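You operate a simulated robot arm through the tools that you are given. There is no shell and no other tool.

Carry out the task below with a simulated two-armed robot. There is one attempt and no reset: what you move stays moved.

TASK
The air cabinet has tripped: reset what the trip sign names and start it again.
Fine: main switch off before you open the reset flap; press that reset key once, shut the flap, switch on, press start once. Leave it running. Where these are worked on the way, their far stop is far enough and under half their travel is too little: main switch, reset flap.

It is judged by the outcome, as a careful person would: the job done as asked, and still so three seconds after it is handed in. It fails if anything else is knocked over, pushed out of place, dropped, spilled or broken.

THE ROBOT
Two 7-joint arms with fingered hands on one trunk that stands fixed in place. Base frame: the origin is at the foot of the trunk, x ahead of it, y to its left, z up. Lengths are in m, angles in rad, forces in N, time in s.
The left shoulder is at [0.05, 0.214, 0.869], the right one opposite. With the tool pointing down near the work surface each hand reaches from about 0.42 to 0.9 m from the base axis, measured 20 degrees to its own side. Payload 3 kg a hand.
Tool frame (each hand has its own): the origin (TCP) lies between the finger pads and is the grasp point; the fingertips stand 0.026 m ahead of it; z points along the fingers, y is the line along which they close. The gripper opens to 0.132 m; its body begins 0.073 m behind the TCP. The gripper is a hand of 3 fingers: y runs from the thumb to the fingers, the wrist lies at [0, 0, -0.229] in the tool frame, and closing takes about 1.5 s.
Orientation is that of the tool frame in the base frame, as a unit quaternion [x, y, z, w]. With the fingers straight down and closing along the base's y, the tool's x points along the base's -x, its y along +y and its z along -z.

THE INTERFACE
- The arms move only by the tool jog_arm. It takes "left_increments", "right_increments" or both (then of equal length, played together; a hand with none holds still); each is a list of rows, each an object (a shift or turn left out is 0, a gripper value left out holds the last) with "turn": the turn, a rotation vector about the base's x, y, z in units of 6 degrees (1.0 is 6 degrees), a list of three; "xyz": the shift along the base's x, y, z in units of 40 mm (1.0 is 40 mm), a list of three; "fingers": the opening, from 0 (shut) to 1 (fully open). In form: [{"turn": [rx, ry, rz], "xyz": [tx, ty, tz], "fingers": fingers}, ...]. A call has 1 to 20 rows; each row shifts and turns the commanded pose from where the row before left it. A call with a number of a shift or a turn outside -1 to 1 is refused whole. Each row takes 0.2 s and may step no farther than 0.05 m and 0.15 rad from the row before; otherwise, or with a gripper value out of range, the whole call is refused. Where a pose cannot be reached the arm comes as near as it can. A force on the tool above 90 N (or 10 N above the force at the start of the call, whichever is more), or a blocked arm, ends the call early, and 0.2 s more pass. Each finger travels about 0.072 m/s and halts on what it meets, pressing with about 23 N; the grip force reading is that of the motor and also rises with nothing between the fingers. The clock runs only during rows and for 0.2 s after the last one: add rows that do not move to give the fingers time. The reply holds the time, the measured pose of the TCP, the force on the tool along the base axes, the opening and the grip force, in the units named above and with some noise, with the torque about the TCP (base axes, N m) and any sound that the robot's microphone picked up.
- Cameras (640 x 400 px; columns grow to the right, rows downward): "scene" is now at [0.0062, -0.0651, 1.5026]; the picture's right is [-0.76, -0.65, 0.00], its down [-0.42, 0.49, -0.76] and it looks along [0.50, -0.58, -0.65] (base axes); focal length 243 px, centre (320, 200). "left" rides on the left gripper at [-0.062, 0.003, -0.092] in its tool frame; the picture's right is [-0.05, -1.00, 0.00], its down [0.83, -0.04, -0.56] and it looks along [0.55, -0.03, 0.83] (tool axes); focal length 230 px, centre (320, 200). "right" rides on the right gripper at [0.062, 0.003, -0.092] in its tool frame; the picture's right is [-0.05, 1.00, 0.00], its down [-0.83, -0.04, -0.56] and it looks along [-0.55, -0.03, 0.83] (tool axes); focal length 230 px, centre (320, 200). There is no depth. A picture from a camera that has moved, and an enlarged one, comes with that camera's place and axes in the base frame and with its lens.
- camera(camera): a new picture of that camera. It takes no simulated time.
- preshape(shape, hand): the hand has 3 fingers and takes this shape, open, in about a second: jaw (thumb against the fingers, like two jaws); tri (thumb and two fingers); tip (a fingertip pinch); poke (one finger out to press); point (the index stretched); flat (the hand flat); cup (the hand cupped); fist (a fist). The gripper value then closes the fingers along that shape, each until it touches; the sizes above hold for jaw. It gives what a move gives, with no picture.
- pan_tilt(pan, tilt): turns the head with the scene camera to pan (to the left, within 1.501 rad either way) and tilt (down, from -0.506 to 1.204), counted from straight ahead of the robot. It gives what a move gives.
- zoom(camera, box): a new picture of the part [left, top, right, bottom] of that camera's present view, enlarged. It takes no simulated time.
- sign_off(): hands the job in; it is judged then, once.

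Places have to be worked out from the pictures, the camera data and where the tool is seen. Open the grippers and draw the arms clear of the work before you hand the job in, unless the task says otherwise.

The tools are called after ">>>" as a command line: name --argument value ..., lists and objects as JSON in quotes. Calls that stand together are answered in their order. jog_arm: Moves the arms, as the interface text tells. Its arguments: {"type":"object","properties":{"left_increments":{"type":"array"},"right_increments":{"type":"array"}},"required":[]} The other tools are called the same way: preshape (shape, hand) gives the hand a shape; pan_tilt (pan, tilt) turns the head that bears the scene camera; camera (camera) takes a picture; zoom (camera, box) takes an enlarged picture of a part of a camera's view; sign_off () hands the job in.

At the start:

```text
clock: 0.0
left_eef_pos: [0.435, -0.0258, 1.1848]
left_ee_rot: [0.257, 0.966, 0.0, 0.0]
left_contact_force: [-0.9, -1.7, -0.3]
left_wrist_torque: [0.01, 0.0, 0.03]
left_grip_width: 0.1318
left_finger_force: 0.0
left_shape: jaw
right_eef_pos: [0.3523, -0.4013, 1.2461]
right_ee_rot: [0.255, 0.967, 0.0, 0.0]
right_contact_force: [0.0, -0.5, -0.8]
right_wrist_torque: [0.01, 0.02, 0.01]
right_grip_width: 0.1318
right_finger_force: 0.0
right_shape: jaw
head pan, tilt (commanded): [-0.86, 0.703]
```

scene: 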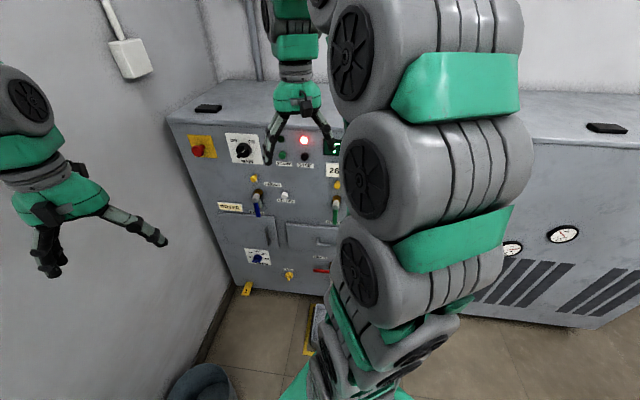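
right: 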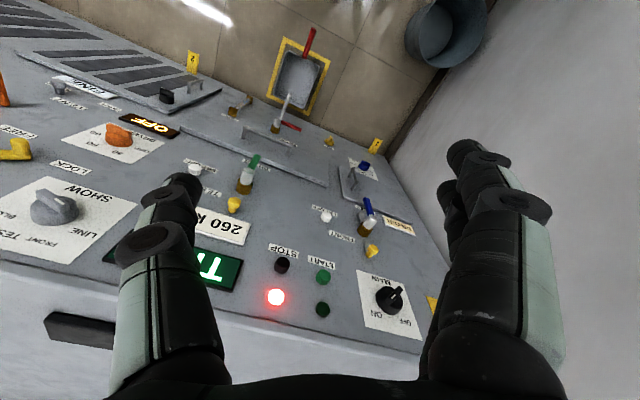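
left: 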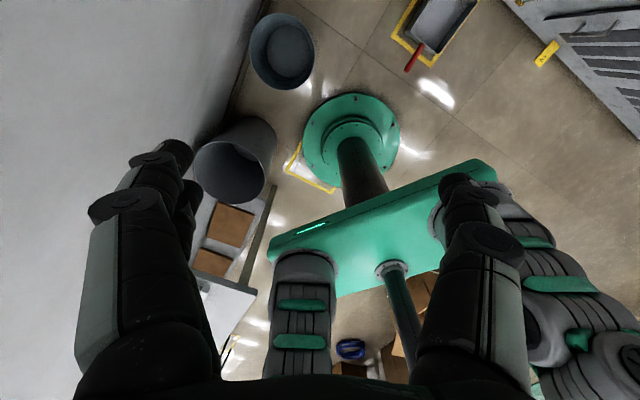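

I start by looking more closely at the cabinet's front from the scene camera and the right hand's camera.

>>> zoom --camera "scene" --box '[160, 80, 360, 205]'

>>> zoom --camera "scene" --box '[200, 180, 360, 300]'

>>> zoom --camera "right" --box '[180, 100, 440, 330]'

>>> zoom --camera "right" --box '[0, 50, 260, 280]'

```text
3.20 times, centred on (260, 142) of scene
camera zoom: at [0.0062, -0.0651, 1.5026], right [-0.76, -0.65, 0.0], down [-0.42, 0.49, -0.76], along [0.5, -0.58, -0.65], focal length 777 px, centre (512, 384)
```

zoom: 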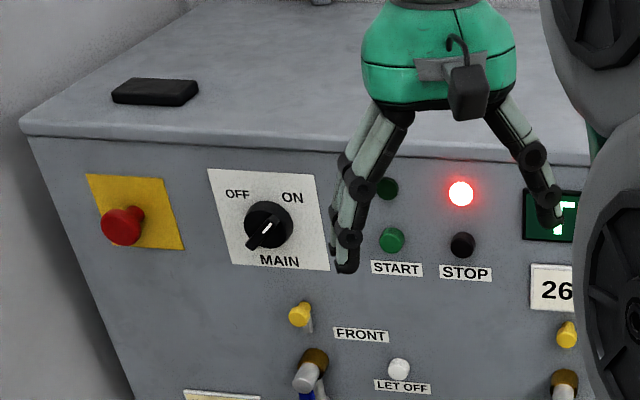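

```text
3.33 times, centred on (280, 240) of scene
camera zoom: at [0.0062, -0.0651, 1.5026], right [-0.76, -0.65, 0.0], down [-0.42, 0.49, -0.76], along [0.5, -0.58, -0.65], focal length 809 px, centre (453, 67)
```

zoom: 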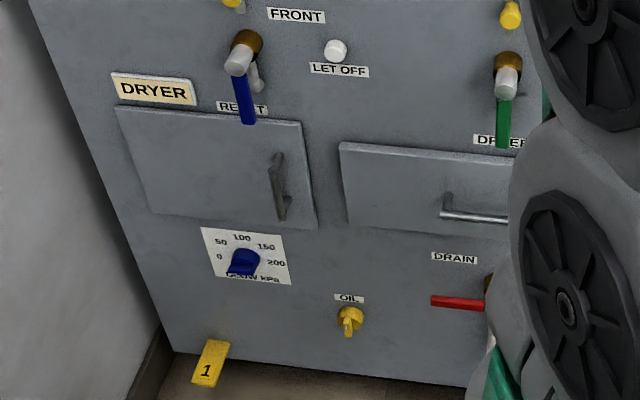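

```text
1.74 times, centred on (310, 215) of right
camera zoom: at [0.3006, -0.3686, 1.3385], right [0.54, 0.84, 0.0], down [0.7, -0.45, 0.56], along [0.47, -0.3, -0.83], focal length 400 px, centre (337, 174)
```

zoom: 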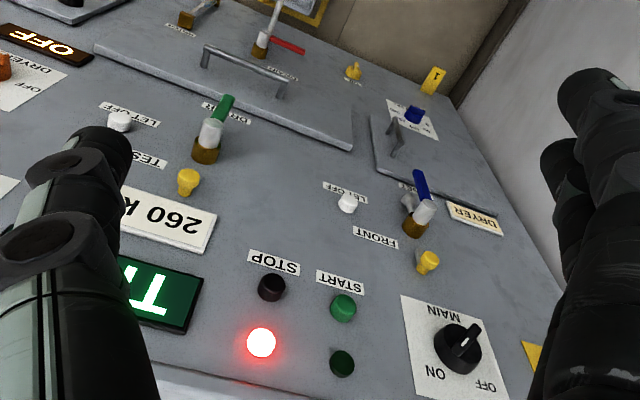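

```text
1.74 times, centred on (130, 165) of right
camera zoom: at [0.3006, -0.3686, 1.3385], right [0.54, 0.84, 0.0], down [0.7, -0.45, 0.56], along [0.47, -0.3, -0.83], focal length 400 px, centre (650, 261)
```

zoom: 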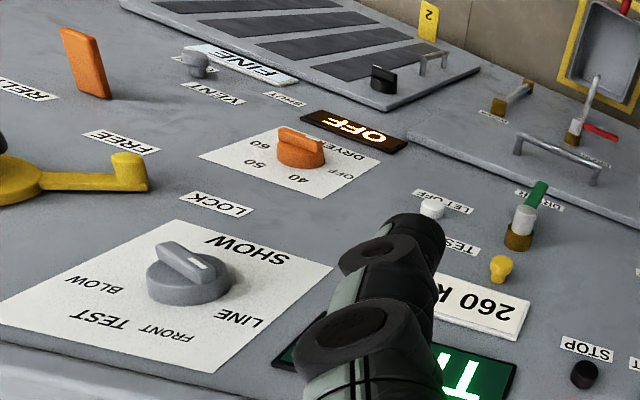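

The right fingers hide the trip sign, so I shift the right hand along the panel to its right (about 0.16 m, well above and in front of the panel) to read it.

>>> jog_arm --right_increments '[{"xyz": [-0.8, -0.55, 0]}, {"xyz": [-0.8, -0.55, 0]}, {"xyz": [-0.8, -0.55, 0]}, {"xyz": [-0.8, -0.55, 0]}]'

>>> camera --camera "right"

>>> camera --camera "scene"

```text
clock: 1.0
left_eef_pos: [0.4345, -0.0275, 1.1855]
left_ee_rot: [0.256, 0.967, -0.001, 0.0]
left_contact_force: [0.5, -0.2, -1.2]
left_wrist_torque: [-0.01, 0.01, -0.02]
left_grip_width: 0.1318
left_finger_force: 0.1
left_shape: jaw
right_eef_pos: [0.2247, -0.4907, 1.2462]
right_ee_rot: [0.255, 0.967, 0.001, 0.0]
right_contact_force: [-0.7, 0.1, 0.5]
right_wrist_torque: [0.02, 0.01, -0.01]
right_grip_width: 0.1319
right_finger_force: 0.0
right_shape: jaw
head pan, tilt (commanded): [-0.86, 0.703]
```

```text
taken
camera right: at [0.1736, -0.458, 1.3371], right [0.54, 0.84, 0.0], down [0.7, -0.45, 0.56], along [0.47, -0.3, -0.83], focal length 230 px, centre (320, 200)
```

right: 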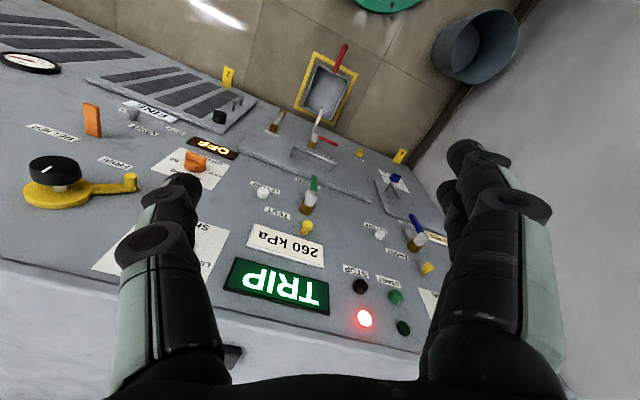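

```text
taken
camera scene: at [0.0062, -0.0651, 1.5025], right [-0.76, -0.65, 0.0], down [-0.42, 0.49, -0.76], along [0.5, -0.58, -0.65], focal length 243 px, centre (320, 200)
```

scene: 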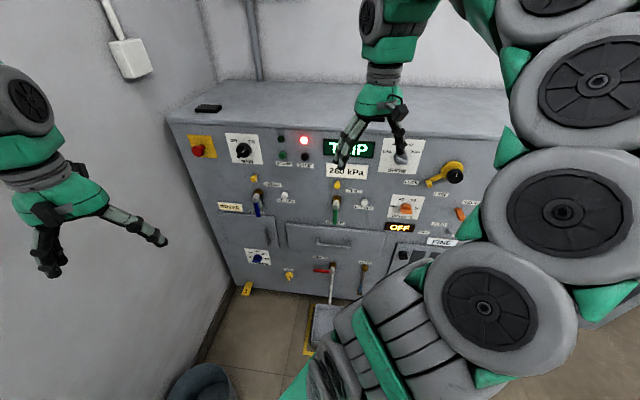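

The sign now reads TRIP in full; I enlarge it and the other labels to find what it names.

>>> zoom --camera "scene" --box '[310, 125, 470, 225]'

>>> zoom --camera "right" --box '[210, 160, 440, 340]'

>>> zoom --camera "right" --box '[0, 40, 260, 220]'

>>> zoom --camera "scene" --box '[370, 180, 500, 270]'

```text
4.00 times, centred on (390, 175) of scene
camera zoom: at [0.0062, -0.0651, 1.5025], right [-0.76, -0.65, 0.0], down [-0.42, 0.49, -0.76], along [0.5, -0.58, -0.65], focal length 971 px, centre (40, 300)
```

zoom: 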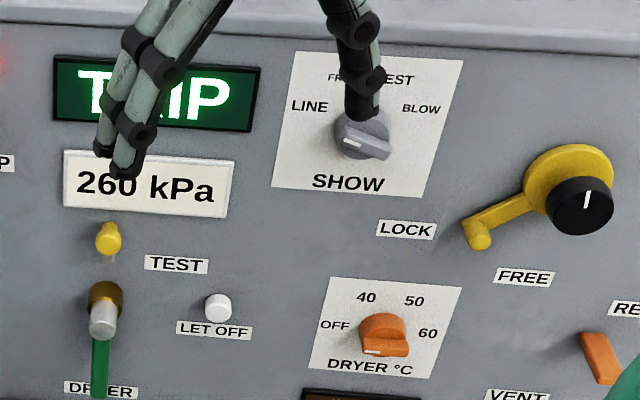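

```text
2.22 times, centred on (325, 250) of right
camera zoom: at [0.1736, -0.458, 1.3371], right [0.54, 0.84, 0.0], down [0.7, -0.45, 0.56], along [0.47, -0.3, -0.83], focal length 511 px, centre (309, 89)
```

zoom: 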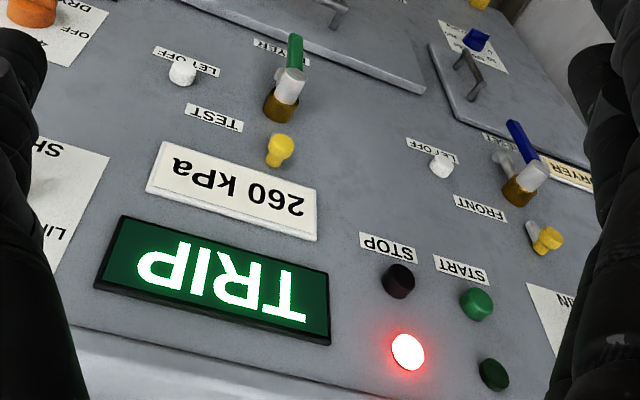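

```text
2.22 times, centred on (130, 130) of right
camera zoom: at [0.1736, -0.458, 1.3371], right [0.54, 0.84, 0.0], down [0.7, -0.45, 0.56], along [0.47, -0.3, -0.83], focal length 511 px, centre (742, 356)
```

zoom: 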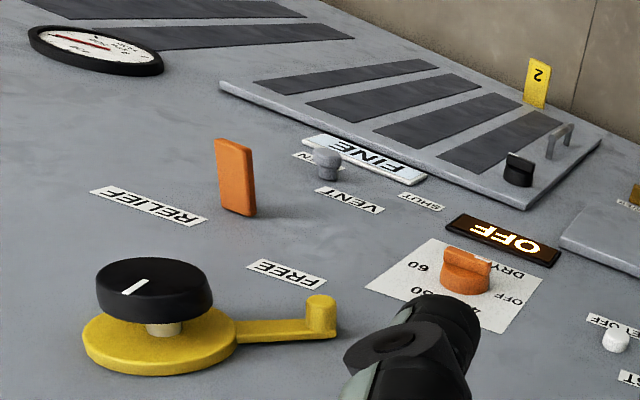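

```text
4.44 times, centred on (435, 225) of scene
camera zoom: at [0.0062, -0.0651, 1.5025], right [-0.76, -0.65, 0.0], down [-0.42, 0.49, -0.76], along [0.5, -0.58, -0.65], focal length 1079 px, centre (-191, 89)
```

zoom: 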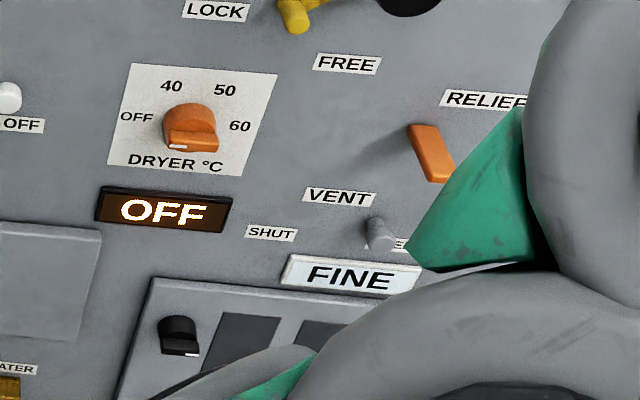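

The sign may alternate its text, so I zoom in on the MAIN switch and signs now, then let time run.

>>> zoom --camera "scene" --box '[220, 125, 316, 185]'

>>> jog_arm --right_increments '[{"xyz": [0, 0, 0]}, {"xyz": [0, 0, 0]}, {"xyz": [0, 0, 0]}, {"xyz": [0, 0, 0]}, {"xyz": [0, 0, 0]}]'

>>> camera --camera "right"

```text
6.67 times, centred on (268, 155) of scene
camera zoom: at [0.0062, -0.0651, 1.5025], right [-0.76, -0.65, 0.0], down [-0.42, 0.49, -0.76], along [0.5, -0.58, -0.65], focal length 1618 px, centre (667, 500)
```

zoom: 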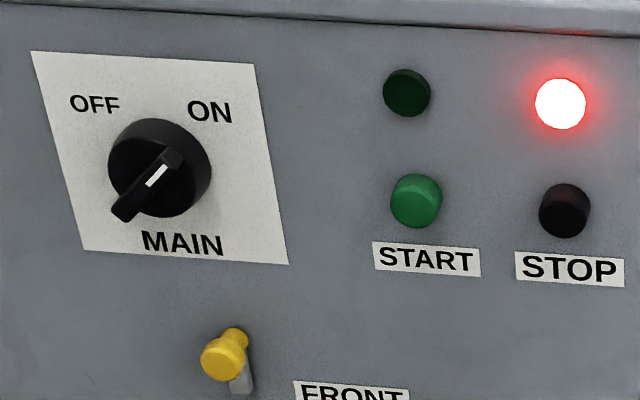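

```text
clock: 2.2
left_eef_pos: [0.4362, -0.028, 1.1843]
left_ee_rot: [0.256, 0.967, 0.0, 0.0]
left_contact_force: [-1.3, 0.5, -0.3]
left_wrist_torque: [0.01, 0.02, -0.05]
left_grip_width: 0.132
left_finger_force: 0.0
left_shape: jaw
right_eef_pos: [0.2258, -0.4897, 1.2452]
right_ee_rot: [0.256, 0.967, 0.0, 0.0]
right_contact_force: [-0.9, 0.1, 0.8]
right_wrist_torque: [-0.02, 0.03, 0.01]
right_grip_width: 0.1322
right_finger_force: 0.1
right_shape: jaw
head pan, tilt (commanded): [-0.86, 0.703]
```

```text
taken
camera right: at [0.1739, -0.4578, 1.3372], right [0.54, 0.84, 0.0], down [0.7, -0.45, 0.56], along [0.47, -0.3, -0.83], focal length 230 px, centre (320, 200)
```

right: 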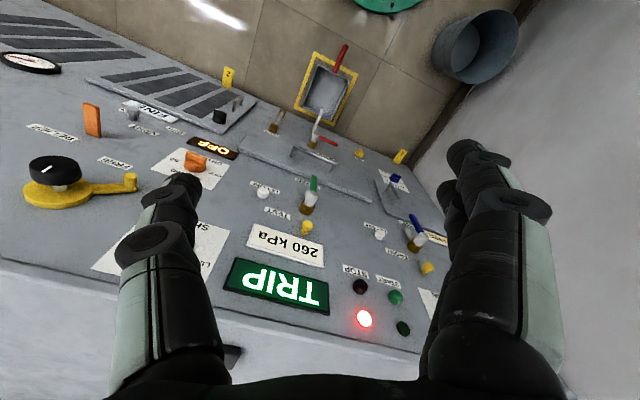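

The MAIN switch's white mark points to ON. The sign still says TRIP only; I move the right hand back and let time pass, checking whether the sign changes to a name.

>>> jog_arm --right_increments '[{"xyz": [0.3, -0.5, 0]}, {"xyz": [0, 0, 0]}, {"xyz": [0, 0, 0]}, {"xyz": [0, 0, 0]}]'

>>> zoom --camera "right" --box '[200, 150, 440, 350]'

>>> pan_tilt --pan -1.2 --tilt 0.6

>>> camera --camera "scene"

```text
clock: 3.2
left_eef_pos: [0.4353, -0.0268, 1.185]
left_ee_rot: [0.256, 0.967, 0.0, 0.0]
left_contact_force: [-0.2, 0.2, 0.0]
left_wrist_torque: [0.0, -0.01, -0.02]
left_grip_width: 0.1321
left_finger_force: 0.0
left_shape: jaw
right_eef_pos: [0.2368, -0.5105, 1.2465]
right_ee_rot: [0.256, 0.967, 0.0, -0.001]
right_contact_force: [-0.5, -0.3, -1.2]
right_wrist_torque: [-0.01, -0.01, -0.01]
right_grip_width: 0.1319
right_finger_force: 0.0
right_shape: jaw
head pan, tilt (commanded): [-0.86, 0.703]
```

```text
2.00 times, centred on (320, 250) of right
camera zoom: at [0.1855, -0.4785, 1.3384], right [0.54, 0.84, 0.0], down [0.7, -0.45, 0.55], along [0.47, -0.3, -0.83], focal length 460 px, centre (320, 100)
```

zoom: 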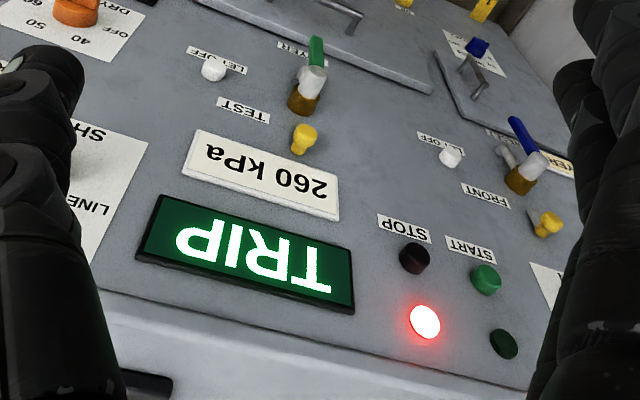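

```text
clock: 4.0
left_eef_pos: [0.4359, -0.0264, 1.185]
left_ee_rot: [0.256, 0.967, -0.001, 0.001]
left_contact_force: [-0.2, -0.5, 0.6]
left_wrist_torque: [0.02, 0.0, 0.0]
left_grip_width: 0.1317
left_finger_force: 0.1
left_shape: jaw
right_eef_pos: [0.2371, -0.5112, 1.2468]
right_ee_rot: [0.255, 0.967, 0.001, -0.001]
right_contact_force: [0.2, 0.2, 0.3]
right_wrist_torque: [0.05, 0.0, 0.02]
right_grip_width: 0.1319
right_finger_force: 0.0
right_shape: jaw
head pan, tilt (commanded): [-1.201, 0.6]
```

```text
taken
camera scene: at [-0.0171, -0.0832, 1.5115], right [-0.93, -0.36, 0.0], down [-0.2, 0.53, -0.82], along [0.3, -0.77, -0.57], focal length 243 px, centre (320, 200)
```

scene: 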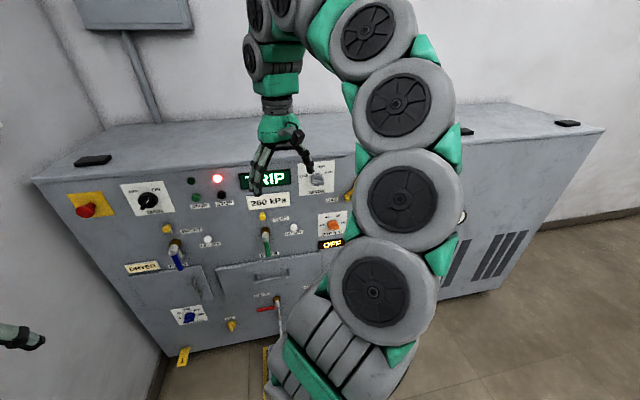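

Still only TRIP. I shift the right hand further right along the panel to inspect the remaining part of the cabinet for a sign naming the trip.

>>> jog_arm --right_increments '[{"xyz": [-0.8, -0.5, 0]}, {"xyz": [-0.8, -0.5, 0]}, {"xyz": [-0.8, -0.5, 0]}, {"xyz": [-0.8, -0.5, 0]}, {"xyz": [-0.8, -0.5, 0]}]'

>>> camera --camera "right"

>>> camera --camera "scene"

```text
clock: 5.2
left_eef_pos: [0.4356, -0.0265, 1.1851]
left_ee_rot: [0.256, 0.967, 0.001, 0.0]
left_contact_force: [-0.3, 0.5, 0.2]
left_wrist_torque: [-0.01, 0.01, -0.04]
left_grip_width: 0.1321
left_finger_force: 0.0
left_shape: jaw
right_eef_pos: [0.0759, -0.6093, 1.2444]
right_ee_rot: [0.255, 0.967, 0.0, -0.001]
right_contact_force: [-0.9, 0.0, -0.5]
right_wrist_torque: [0.04, -0.04, 0.01]
right_grip_width: 0.1318
right_finger_force: 0.1
right_shape: jaw
head pan, tilt (commanded): [-1.201, 0.6]
```

```text
taken
camera right: at [0.0249, -0.5772, 1.3367], right [0.54, 0.84, 0.0], down [0.7, -0.45, 0.55], along [0.47, -0.3, -0.83], focal length 230 px, centre (320, 200)
```

right: 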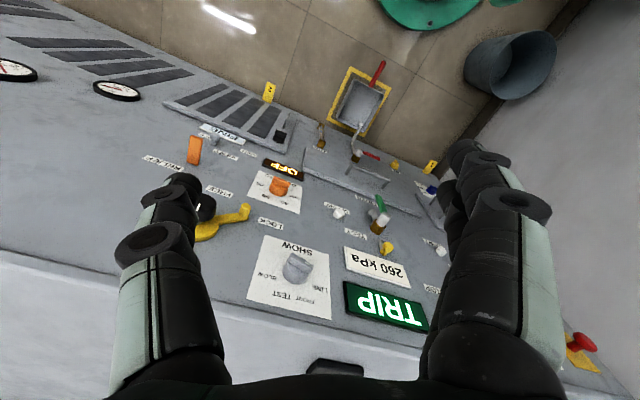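

```text
taken
camera scene: at [-0.0171, -0.0832, 1.5115], right [-0.93, -0.36, 0.0], down [-0.2, 0.53, -0.83], along [0.3, -0.77, -0.56], focal length 243 px, centre (320, 200)
```

scene: 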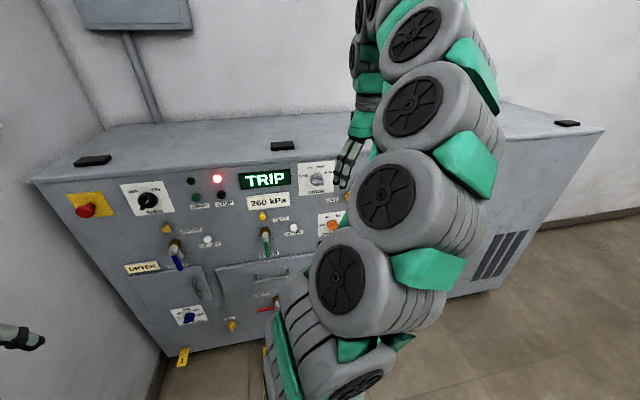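

I zoom through the current views to read all the labels, especially near the flaps.

>>> zoom --camera "right" --box '[140, 80, 340, 220]'

>>> zoom --camera "scene" --box '[110, 215, 310, 345]'

>>> zoom --camera "scene" --box '[180, 160, 350, 270]'

>>> jog_arm --right_increments '[{"xyz": [0, 0, 0]}]'

>>> zoom --camera "scene" --box '[180, 160, 350, 270]'

>>> jog_arm --right_increments '[{"xyz": [0, 0, 0]}]'

>>> zoom --camera "scene" --box '[180, 160, 350, 270]'

```text
2.86 times, centred on (240, 150) of right
camera zoom: at [0.0249, -0.5772, 1.3367], right [0.54, 0.84, 0.0], down [0.7, -0.45, 0.55], along [0.47, -0.3, -0.83], focal length 657 px, centre (549, 343)
```

zoom: 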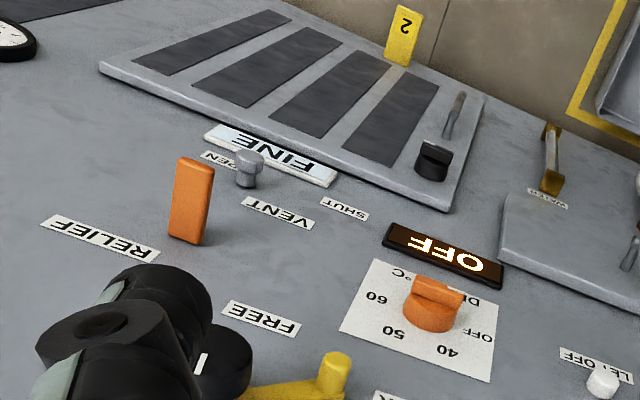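

```text
3.08 times, centred on (210, 280) of scene
camera zoom: at [-0.0171, -0.0832, 1.5115], right [-0.93, -0.36, 0.0], down [-0.2, 0.53, -0.83], along [0.3, -0.77, -0.56], focal length 747 px, centre (658, -46)
```

zoom: 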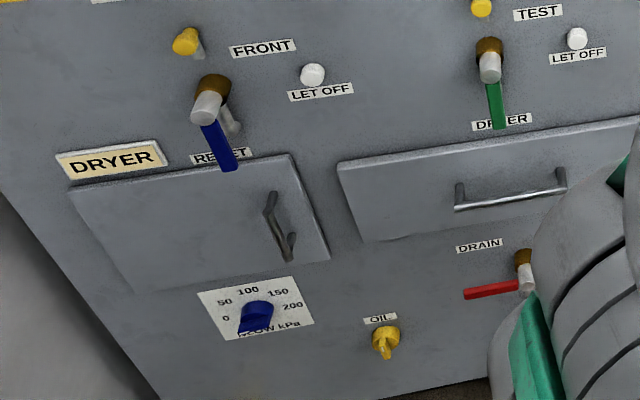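

```text
3.64 times, centred on (265, 215) of scene
camera zoom: at [-0.0171, -0.0832, 1.5115], right [-0.93, -0.36, 0.0], down [-0.2, 0.53, -0.83], along [0.3, -0.77, -0.56], focal length 883 px, centre (520, 146)
```

zoom: 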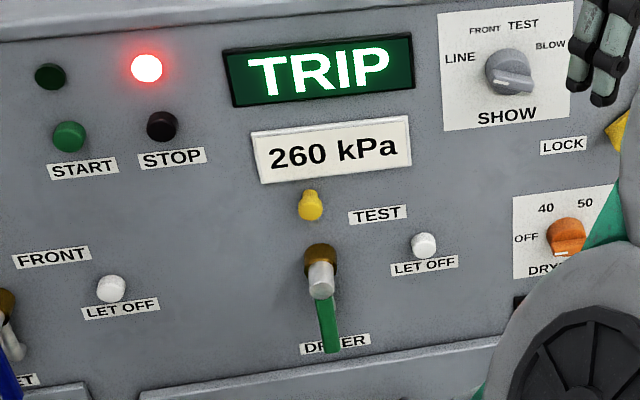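

```text
clock: 5.6
left_eef_pos: [0.4353, -0.0274, 1.1849]
left_ee_rot: [0.256, 0.967, 0.0, 0.0]
left_contact_force: [0.3, -0.5, -0.2]
left_wrist_torque: [0.02, -0.02, -0.01]
left_grip_width: 0.132
left_finger_force: 0.0
left_shape: jaw
right_eef_pos: [0.0767, -0.6097, 1.2451]
right_ee_rot: [0.255, 0.967, 0.001, 0.0]
right_contact_force: [-0.1, 0.5, -0.7]
right_wrist_torque: [0.0, 0.02, -0.01]
right_grip_width: 0.1319
right_finger_force: 0.1
right_shape: jaw
head pan, tilt (commanded): [-1.201, 0.6]
```

```text
3.64 times, centred on (265, 215) of scene
camera zoom: at [-0.0171, -0.0832, 1.5115], right [-0.93, -0.36, 0.0], down [-0.2, 0.53, -0.83], along [0.3, -0.77, -0.56], focal length 883 px, centre (520, 146)
```

zoom: 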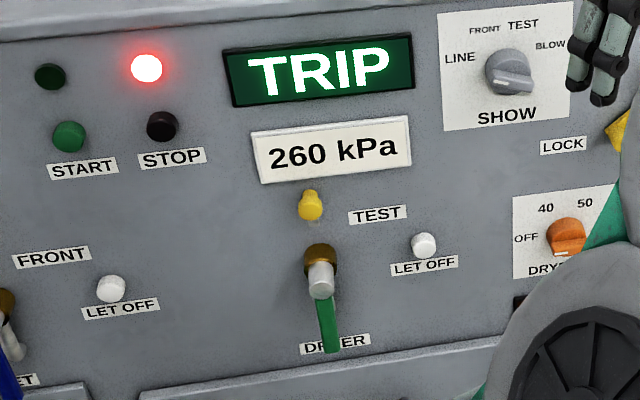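

```text
clock: 6.0
left_eef_pos: [0.4345, -0.0266, 1.1861]
left_ee_rot: [0.256, 0.967, -0.001, 0.0]
left_contact_force: [-0.1, 0.4, -0.1]
left_wrist_torque: [-0.01, 0.03, 0.02]
left_grip_width: 0.1319
left_finger_force: 0.0
left_shape: jaw
right_eef_pos: [0.0765, -0.6104, 1.2456]
right_ee_rot: [0.255, 0.967, 0.0, 0.0]
right_contact_force: [0.1, -0.4, 0.9]
right_wrist_torque: [-0.01, -0.01, 0.0]
right_grip_width: 0.1317
right_finger_force: 0.2
right_shape: jaw
head pan, tilt (commanded): [-1.201, 0.6]
```

```text
3.64 times, centred on (265, 215) of scene
camera zoom: at [-0.0172, -0.0832, 1.5115], right [-0.93, -0.36, 0.0], down [-0.2, 0.53, -0.83], along [0.3, -0.77, -0.56], focal length 883 px, centre (520, 146)
```

zoom: 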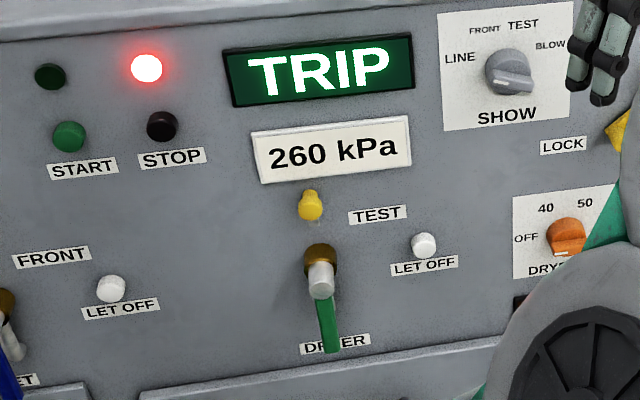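

The small plate left of the blue lever reads DRYER, and the label by the left flap seems to be RE(S)ET; I zoom in hard on both flaps' labels.

>>> zoom --camera "scene" --box '[115, 230, 220, 330]'

>>> zoom --camera "scene" --box '[200, 230, 330, 330]'

>>> zoom --camera "right" --box '[330, 120, 460, 220]'

```text
4.00 times, centred on (168, 280) of scene
camera zoom: at [-0.0172, -0.0832, 1.5115], right [-0.93, -0.36, 0.0], down [-0.2, 0.53, -0.83], along [0.3, -0.77, -0.56], focal length 971 px, centre (930, -120)
```

zoom: 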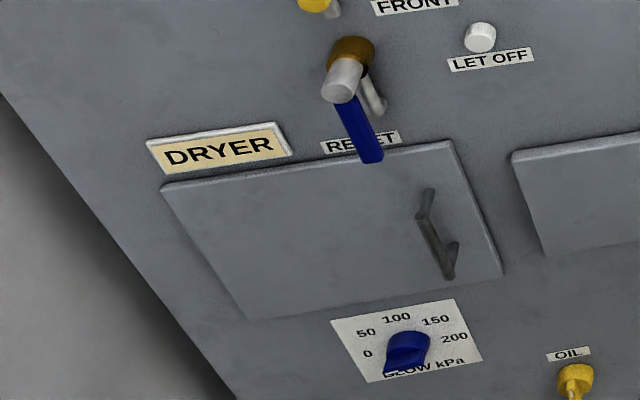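

```text
4.00 times, centred on (265, 280) of scene
camera zoom: at [-0.0172, -0.0832, 1.5115], right [-0.93, -0.36, 0.0], down [-0.2, 0.53, -0.83], along [0.3, -0.77, -0.56], focal length 971 px, centre (540, -120)
```

zoom: 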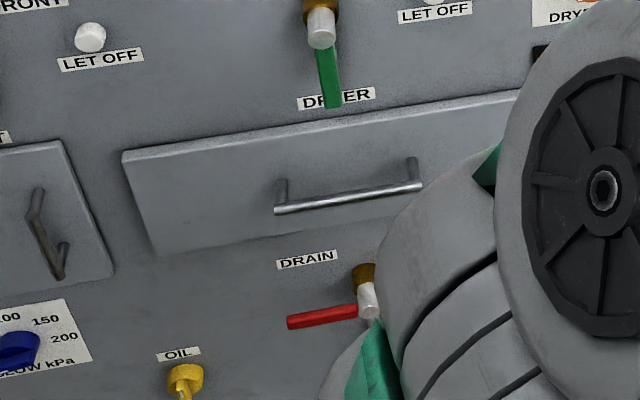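

```text
4.00 times, centred on (395, 170) of right
camera zoom: at [0.0251, -0.5769, 1.337], right [0.54, 0.84, 0.0], down [0.7, -0.45, 0.56], along [0.47, -0.3, -0.83], focal length 920 px, centre (20, 320)
```

zoom: 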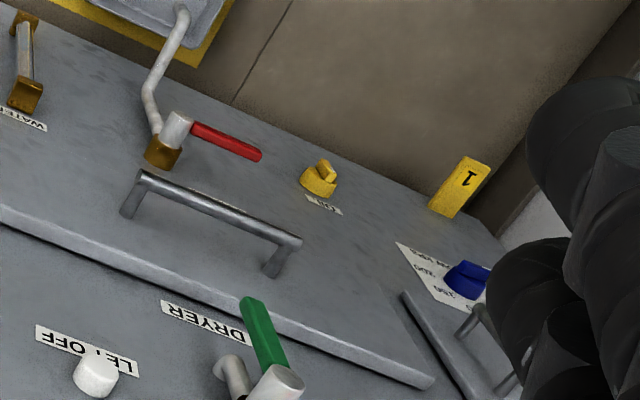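

The left flap is labelled RESET and the plate beside it names DRYER as the tripped item. Panel plane works out at n=[0.549,-0.836], about 0.80 m out; I now draw the left arm away to its side and bring the right hand over in front of the panel, yawing it square to it.

>>> jog_arm --left_increments '[{"xyz": [-0.4, 0.8, 0]}, {"xyz": [-0.4, 0.8, 0]}, {"xyz": [-0.4, 0.8, 0]}, {"xyz": [-0.4, 0.8, 0]}, {"xyz": [-0.4, 0.8, 0]}, {"xyz": [-0.4, 0.8, 0]}, {"xyz": [-0.4, 0.8, 0]}, {"xyz": [-0.4, 0.8, 0]}]' --right_increments '[{"xyz": [0.8, 0.52, 0], "turn": [0, 0, -0.9]}, {"xyz": [0.8, 0.52, 0], "turn": [0, 0, -0.9]}, {"xyz": [0.8, 0.52, 0], "turn": [0, 0, -0.9]}, {"xyz": [0.8, 0.52, 0], "turn": [0, 0, -0.9]}, {"xyz": [0.8, 0.52, 0], "turn": [0, 0, -0.9]}, {"xyz": [0.8, 0.52, 0]}, {"xyz": [0.8, 0.52, 0]}, {"xyz": [0.8, 0.52, 0]}]'

>>> camera --camera "scene"

>>> camera --camera "left"

```text
clock: 7.8
left_eef_pos: [0.3091, 0.2301, 1.1859]
left_ee_rot: [0.256, 0.967, 0.001, 0.0]
left_contact_force: [0.0, -1.0, -0.6]
left_wrist_torque: [0.0, 0.01, -0.03]
left_grip_width: 0.1321
left_finger_force: 0.1
left_shape: jaw
right_eef_pos: [0.3324, -0.4423, 1.2468]
right_ee_rot: [0.475, 0.88, 0.0, 0.0]
right_contact_force: [-0.3, 0.4, 0.0]
right_wrist_torque: [0.0, 0.01, -0.01]
right_grip_width: 0.1316
right_finger_force: 0.1
right_shape: jaw
head pan, tilt (commanded): [-1.201, 0.6]
```

```text
taken
camera scene: at [-0.0171, -0.0832, 1.5115], right [-0.93, -0.36, 0.0], down [-0.2, 0.53, -0.83], along [0.3, -0.77, -0.56], focal length 243 px, centre (320, 200)
```

scene: 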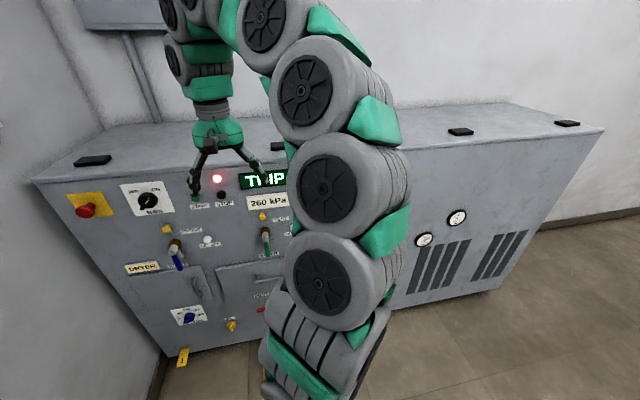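

```text
taken
camera left: at [0.3633, 0.2025, 1.2784], right [-0.45, -0.89, 0.0], down [-0.74, 0.37, 0.56], along [-0.5, 0.25, -0.83], focal length 230 px, centre (320, 200)
```

left: 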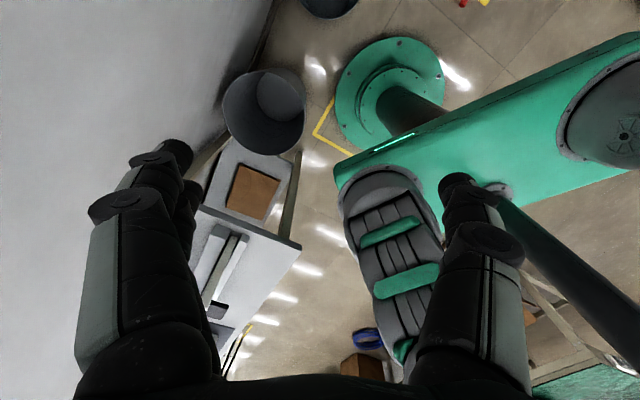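

The left arm is clear. Now I pitch the right hand so its fingers point horizontally at the panel, sliding it further left in front of the switches while staying about 0.25 m off the panel.

>>> jog_arm --right_increments '[{"xyz": [0.35, 0.23, 0], "turn": [-0.836, -0.549, 0]}, {"xyz": [0.35, 0.23, 0], "turn": [-0.836, -0.549, 0]}, {"xyz": [0.35, 0.23, 0], "turn": [-0.836, -0.549, 0]}, {"xyz": [0.35, 0.23, 0], "turn": [-0.836, -0.549, 0]}, {"xyz": [0.35, 0.23, 0], "turn": [-0.836, -0.549, 0]}, {"xyz": [0.35, 0.23, 0], "turn": [-0.836, -0.549, 0]}, {"xyz": [0.35, 0.23, 0], "turn": [-0.836, -0.549, 0]}, {"xyz": [0.35, 0.23, 0], "turn": [-0.836, -0.549, 0]}, {"xyz": [0.35, 0.23, 0], "turn": [-0.836, -0.549, 0]}, {"xyz": [0.35, 0.23, 0], "turn": [-0.836, -0.549, 0]}, {"turn": [-0.836, -0.549, 0]}, {"turn": [-0.836, -0.549, 0]}, {"turn": [-0.836, -0.549, 0]}, {"turn": [-0.836, -0.549, 0]}, {"turn": [-0.836, -0.549, 0]}]'

>>> camera --camera "scene"

>>> camera --camera "right"

```text
clock: 10.8
left_eef_pos: [0.309, 0.2294, 1.1866]
left_ee_rot: [0.257, 0.966, 0.0, 0.0]
left_contact_force: [-0.5, -0.3, -0.1]
left_wrist_torque: [-0.01, 0.0, -0.02]
left_grip_width: 0.1319
left_finger_force: 0.0
left_shape: jaw
right_eef_pos: [0.4749, -0.333, 1.161]
right_ee_rot: [0.399, 0.733, -0.236, 0.498]
right_contact_force: [0.2, 0.1, -0.3]
right_wrist_torque: [0.02, 0.02, 0.03]
right_grip_width: 0.1319
right_finger_force: 0.2
right_shape: jaw
head pan, tilt (commanded): [-1.201, 0.6]
stopped in row 14 (right hand): the arm was blocked; the commanded pose is now the measured one
```

```text
taken
camera scene: at [-0.0172, -0.0832, 1.5115], right [-0.93, -0.36, 0.0], down [-0.2, 0.53, -0.83], along [0.3, -0.77, -0.56], focal length 243 px, centre (320, 200)
```

scene: 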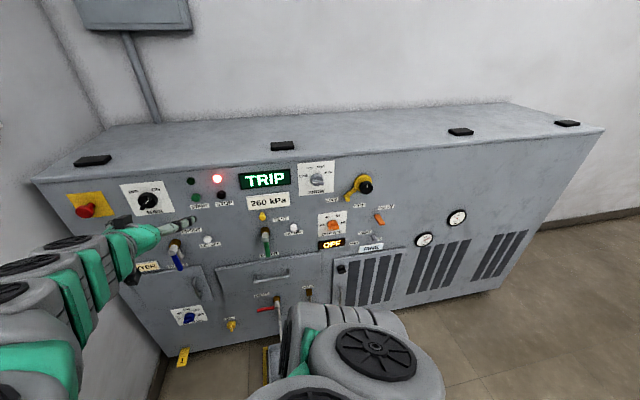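

```text
taken
camera right: at [0.417, -0.2412, 1.1406], right [0.83, 0.55, 0.1], down [-0.18, 0.1, 0.98], along [0.53, -0.83, 0.18], focal length 230 px, centre (320, 200)
```

right: 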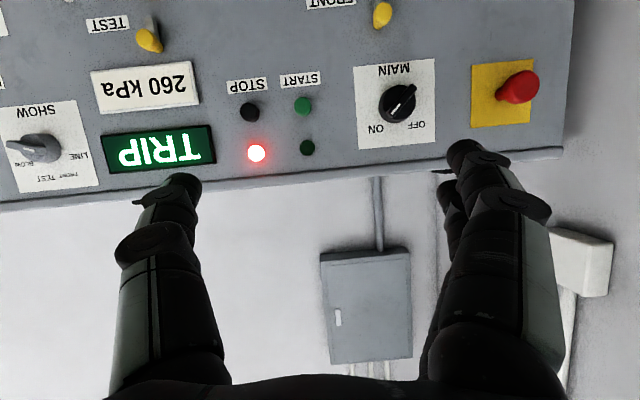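

The arm stalled with the hand pitched about 67°; I look around with the head to see what the right arm's elbow is meeting.

>>> pan_tilt --pan -0.2 --tilt 0.95

>>> camera --camera "scene"

>>> camera --camera "left"

```text
clock: 12.1
left_eef_pos: [0.3079, 0.2293, 1.1862]
left_ee_rot: [0.256, 0.967, 0.0, 0.0]
left_contact_force: [0.3, -0.6, 0.4]
left_wrist_torque: [0.0, 0.0, -0.01]
left_grip_width: 0.1319
left_finger_force: 0.0
left_shape: jaw
right_eef_pos: [0.4756, -0.3316, 1.1599]
right_ee_rot: [0.401, 0.733, -0.237, 0.496]
right_contact_force: [0.6, -0.4, -0.6]
right_wrist_torque: [0.01, 0.01, -0.01]
right_grip_width: 0.1317
right_finger_force: 0.1
right_shape: jaw
head pan, tilt (commanded): [-0.201, 0.949]
```

```text
taken
camera scene: at [0.0222, -0.0154, 1.4831], right [-0.2, -0.98, 0.0], down [-0.8, 0.16, -0.58], along [0.57, -0.12, -0.81], focal length 243 px, centre (320, 200)
```

scene: 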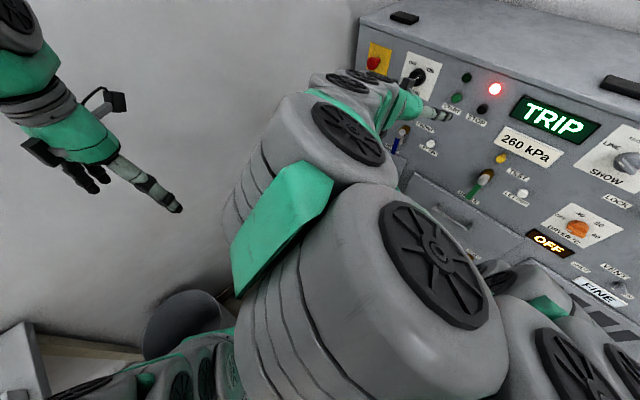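

```text
taken
camera left: at [0.3634, 0.2021, 1.2785], right [-0.45, -0.89, 0.0], down [-0.74, 0.37, 0.56], along [-0.5, 0.25, -0.83], focal length 230 px, centre (320, 200)
```

left: 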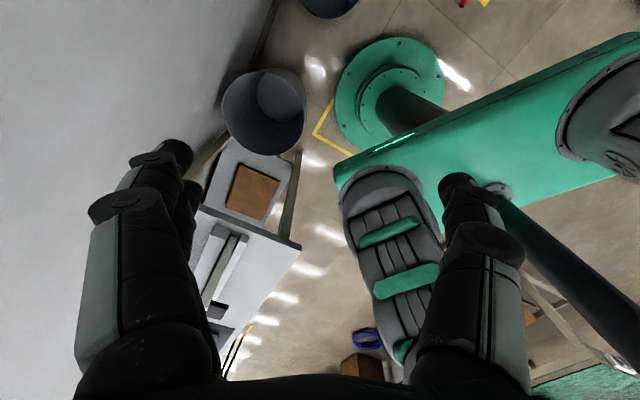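

The right arm is too folded for this (its wrist ends up too near its shoulder), while the left shoulder lies straight behind the panel's left part along the approach direction. I'll back the right arm out the way it came and use the left arm for the work.

>>> jog_arm --right_increments '[{"xyz": [0, 0, 0.2], "turn": [0.836, 0.549, 0]}, {"xyz": [-0.35, -0.23, 0.2], "turn": [0.836, 0.549, 0]}, {"xyz": [-0.35, -0.23, 0.2], "turn": [0.836, 0.549, 0]}, {"xyz": [-0.35, -0.23, 0.2], "turn": [0.836, 0.549, 0]}, {"xyz": [-0.35, -0.23, 0.2], "turn": [0.836, 0.549, 0]}, {"xyz": [-0.35, -0.23, 0.2], "turn": [0.836, 0.549, 0]}, {"xyz": [-0.35, -0.23, 0.2], "turn": [0.836, 0.549, 0]}, {"xyz": [-0.35, -0.23, 0.2], "turn": [0.836, 0.549, 0]}, {"xyz": [-0.35, -0.23, 0.2], "turn": [0.836, 0.549, 0]}, {"xyz": [-0.35, -0.23, 0.2], "turn": [0.836, 0.549, 0]}, {"xyz": [-0.35, -0.23, 0.2], "turn": [0.836, 0.549, 0]}]'

>>> camera --camera "scene"

```text
clock: 14.5
left_eef_pos: [0.3092, 0.2285, 1.1857]
left_ee_rot: [0.256, 0.967, 0.0, 0.001]
left_contact_force: [0.3, 0.2, -0.1]
left_wrist_torque: [-0.01, 0.0, -0.03]
left_grip_width: 0.132
left_finger_force: 0.1
left_shape: jaw
right_eef_pos: [0.3356, -0.4253, 1.2502]
right_ee_rot: [0.491, 0.871, 0.016, 0.016]
right_contact_force: [0.4, -0.2, -0.4]
right_wrist_torque: [0.02, 0.01, 0.02]
right_grip_width: 0.1318
right_finger_force: 0.0
right_shape: jaw
head pan, tilt (commanded): [-0.201, 0.949]
```

```text
taken
camera scene: at [0.0222, -0.0154, 1.4831], right [-0.2, -0.98, 0.0], down [-0.8, 0.16, -0.58], along [0.57, -0.12, -0.81], focal length 243 px, centre (320, 200)
```

scene: 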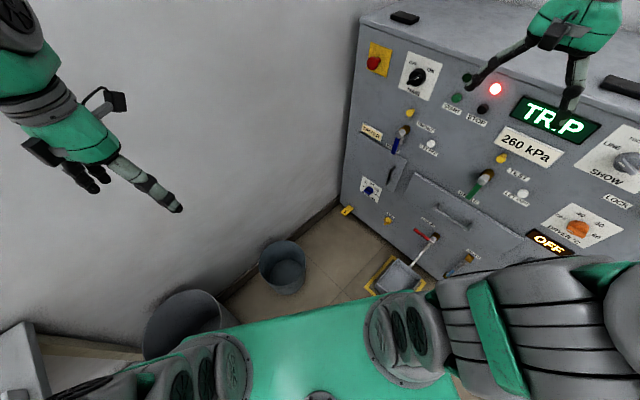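

The right arm is back in its pointing-down pose. I now move it further right out of the way, while the left hand starts toward the panel and yaws square to it.

>>> jog_arm --left_increments '[{"xyz": [0.3, -0.55, 0], "turn": [0, 0, -0.9]}, {"xyz": [0.48, -0.88, 0], "turn": [0, 0, -0.9]}, {"xyz": [0.48, -0.88, 0], "turn": [0, 0, -0.9]}, {"xyz": [0.48, -0.88, 0], "turn": [0, 0, -0.9]}, {"xyz": [0.48, -0.88, 0], "turn": [0, 0, -0.9]}, {"xyz": [0.48, -0.88, 0]}, {"xyz": [0, 0, 0]}, {"xyz": [0, 0, 0]}]' --right_increments '[{"xyz": [-0.8, -0.52, 0]}, {"xyz": [-0.8, -0.52, 0]}, {"xyz": [-0.8, -0.52, 0]}, {"xyz": [-0.8, -0.52, 0]}, {"xyz": [-0.8, -0.52, 0]}, {"xyz": [-0.8, -0.52, 0]}, {"xyz": [-0.8, -0.52, 0]}, {"xyz": [-0.8, -0.52, 0]}]'

>>> camera --camera "scene"

>>> camera --camera "right"

```text
clock: 16.3
left_eef_pos: [0.4166, 0.0325, 1.1846]
left_ee_rot: [0.475, 0.88, 0.0, -0.001]
left_contact_force: [-0.2, -0.4, 1.3]
left_wrist_torque: [0.02, 0.02, 0.01]
left_grip_width: 0.1319
left_finger_force: 0.0
left_shape: jaw
right_eef_pos: [0.0802, -0.5867, 1.2502]
right_ee_rot: [0.491, 0.871, 0.015, 0.017]
right_contact_force: [0.0, -0.2, -1.0]
right_wrist_torque: [0.05, -0.02, -0.02]
right_grip_width: 0.132
right_finger_force: 0.1
right_shape: jaw
head pan, tilt (commanded): [-0.201, 0.949]
```

```text
taken
camera scene: at [0.0221, -0.0153, 1.4831], right [-0.2, -0.98, 0.0], down [-0.8, 0.16, -0.58], along [0.57, -0.12, -0.81], focal length 243 px, centre (320, 200)
```

scene: 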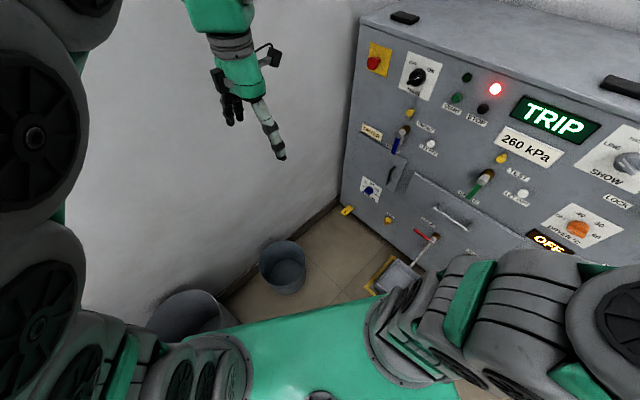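

```text
taken
camera right: at [0.0473, -0.5349, 1.3407], right [0.88, 0.47, 0.04], down [0.37, -0.74, 0.56], along [0.3, -0.48, -0.82], focal length 230 px, centre (320, 200)
```

right: 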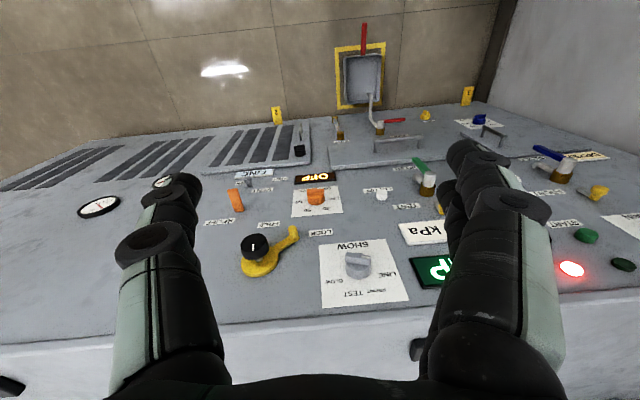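

Both arms are clear of each other. I now advance the left hand toward the panel while pitching its fingers to point at it, ending about 0.2 m off.

>>> jog_arm --left_increments '[{"xyz": [0.33, -0.58, -0.1], "turn": [-0.836, -0.549, 0]}, {"xyz": [0.33, -0.58, -0.1], "turn": [-0.836, -0.549, 0]}, {"xyz": [0.33, -0.58, -0.1], "turn": [-0.836, -0.549, 0]}, {"xyz": [0.33, -0.58, -0.1], "turn": [-0.836, -0.549, 0]}, {"xyz": [0.33, -0.58, -0.1], "turn": [-0.836, -0.549, 0]}, {"xyz": [0.33, -0.58, -0.1], "turn": [-0.836, -0.549, 0]}, {"xyz": [0.33, -0.58, -0.1], "turn": [-0.836, -0.549, 0]}, {"xyz": [0.33, -0.58, -0.1], "turn": [-0.836, -0.549, 0]}, {"xyz": [0.33, -0.58, -0.1], "turn": [-0.836, -0.549, 0]}, {"xyz": [0.33, -0.58, -0.1], "turn": [-0.836, -0.549, 0]}, {"xyz": [0.33, -0.58, -0.1], "turn": [-0.836, -0.549, 0]}, {"xyz": [0.33, -0.58, -0.1], "turn": [-0.836, -0.549, 0]}, {"xyz": [0.33, -0.58, -0.1], "turn": [-0.836, -0.549, 0]}, {"xyz": [0.33, -0.58, -0.1], "turn": [-0.836, -0.549, 0]}, {"xyz": [0.33, -0.58, -0.1], "turn": [-0.836, -0.549, 0]}]'

>>> camera --camera "scene"

>>> camera --camera "left"

```text
clock: 19.5
left_eef_pos: [0.6153, -0.317, 1.1261]
left_ee_rot: [0.335, 0.623, -0.337, 0.622]
left_contact_force: [0.1, 0.0, 0.5]
left_wrist_torque: [0.0, 0.02, 0.02]
left_grip_width: 0.1318
left_finger_force: 0.1
left_shape: jaw
right_eef_pos: [0.0812, -0.5864, 1.2498]
right_ee_rot: [0.492, 0.87, 0.015, 0.017]
right_contact_force: [0.8, 0.7, -0.3]
right_wrist_torque: [-0.03, -0.05, 0.0]
right_grip_width: 0.1318
right_finger_force: 0.0
right_shape: jaw
head pan, tilt (commanded): [-0.201, 0.949]
```

```text
taken
camera scene: at [0.0222, -0.0153, 1.4831], right [-0.2, -0.98, 0.0], down [-0.8, 0.16, -0.58], along [0.57, -0.12, -0.81], focal length 243 px, centre (320, 200)
```

scene: 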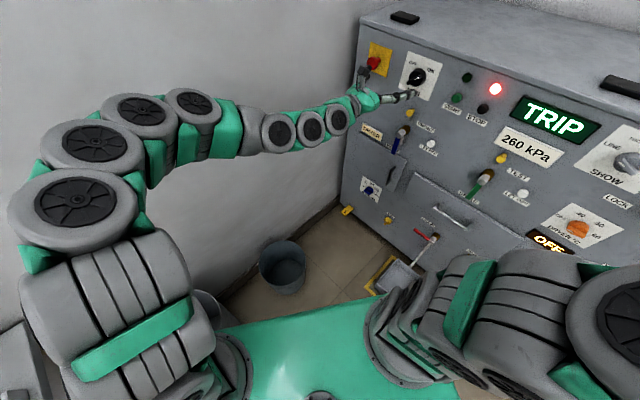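

```text
taken
camera left: at [0.5667, -0.2382, 1.1879], right [-0.84, -0.55, 0.05], down [-0.34, 0.44, -0.83], along [0.43, -0.71, -0.55], focal length 230 px, centre (320, 200)
```

left: 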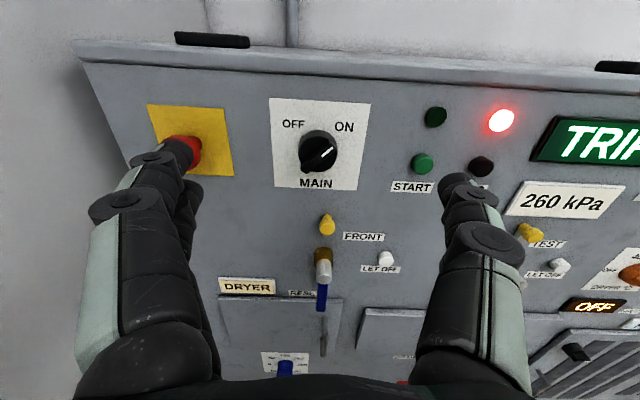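

The left arm reaches nicely, fingers square to the panel. I zoom on the MAIN switch from both cameras to fix its position and how far it stands out.

>>> zoom --camera "left" --box '[260, 90, 380, 200]'

>>> zoom --camera "scene" --box '[360, 40, 500, 130]'

>>> zoom --camera "left" --box '[200, 190, 440, 390]'

```text
3.64 times, centred on (320, 145) of left
camera zoom: at [0.5667, -0.2382, 1.1879], right [-0.84, -0.55, 0.05], down [-0.34, 0.44, -0.83], along [0.43, -0.71, -0.55], focal length 837 px, centre (320, 400)
```

zoom: 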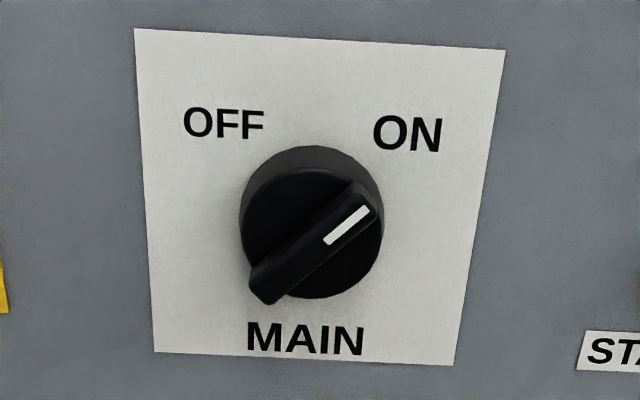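

```text
4.44 times, centred on (430, 85) of scene
camera zoom: at [0.0222, -0.0153, 1.4831], right [-0.2, -0.98, 0.0], down [-0.8, 0.16, -0.58], along [0.57, -0.12, -0.81], focal length 1079 px, centre (-169, 711)
```

zoom: 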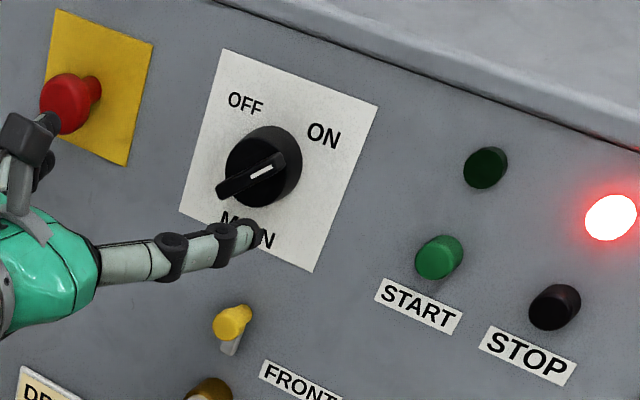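

```text
2.00 times, centred on (320, 290) of left
camera zoom: at [0.5667, -0.2382, 1.1879], right [-0.84, -0.55, 0.05], down [-0.34, 0.44, -0.83], along [0.43, -0.71, -0.55], focal length 460 px, centre (320, 20)
```

zoom: 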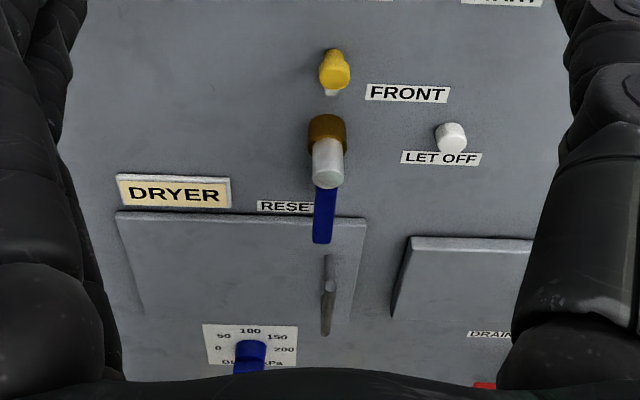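

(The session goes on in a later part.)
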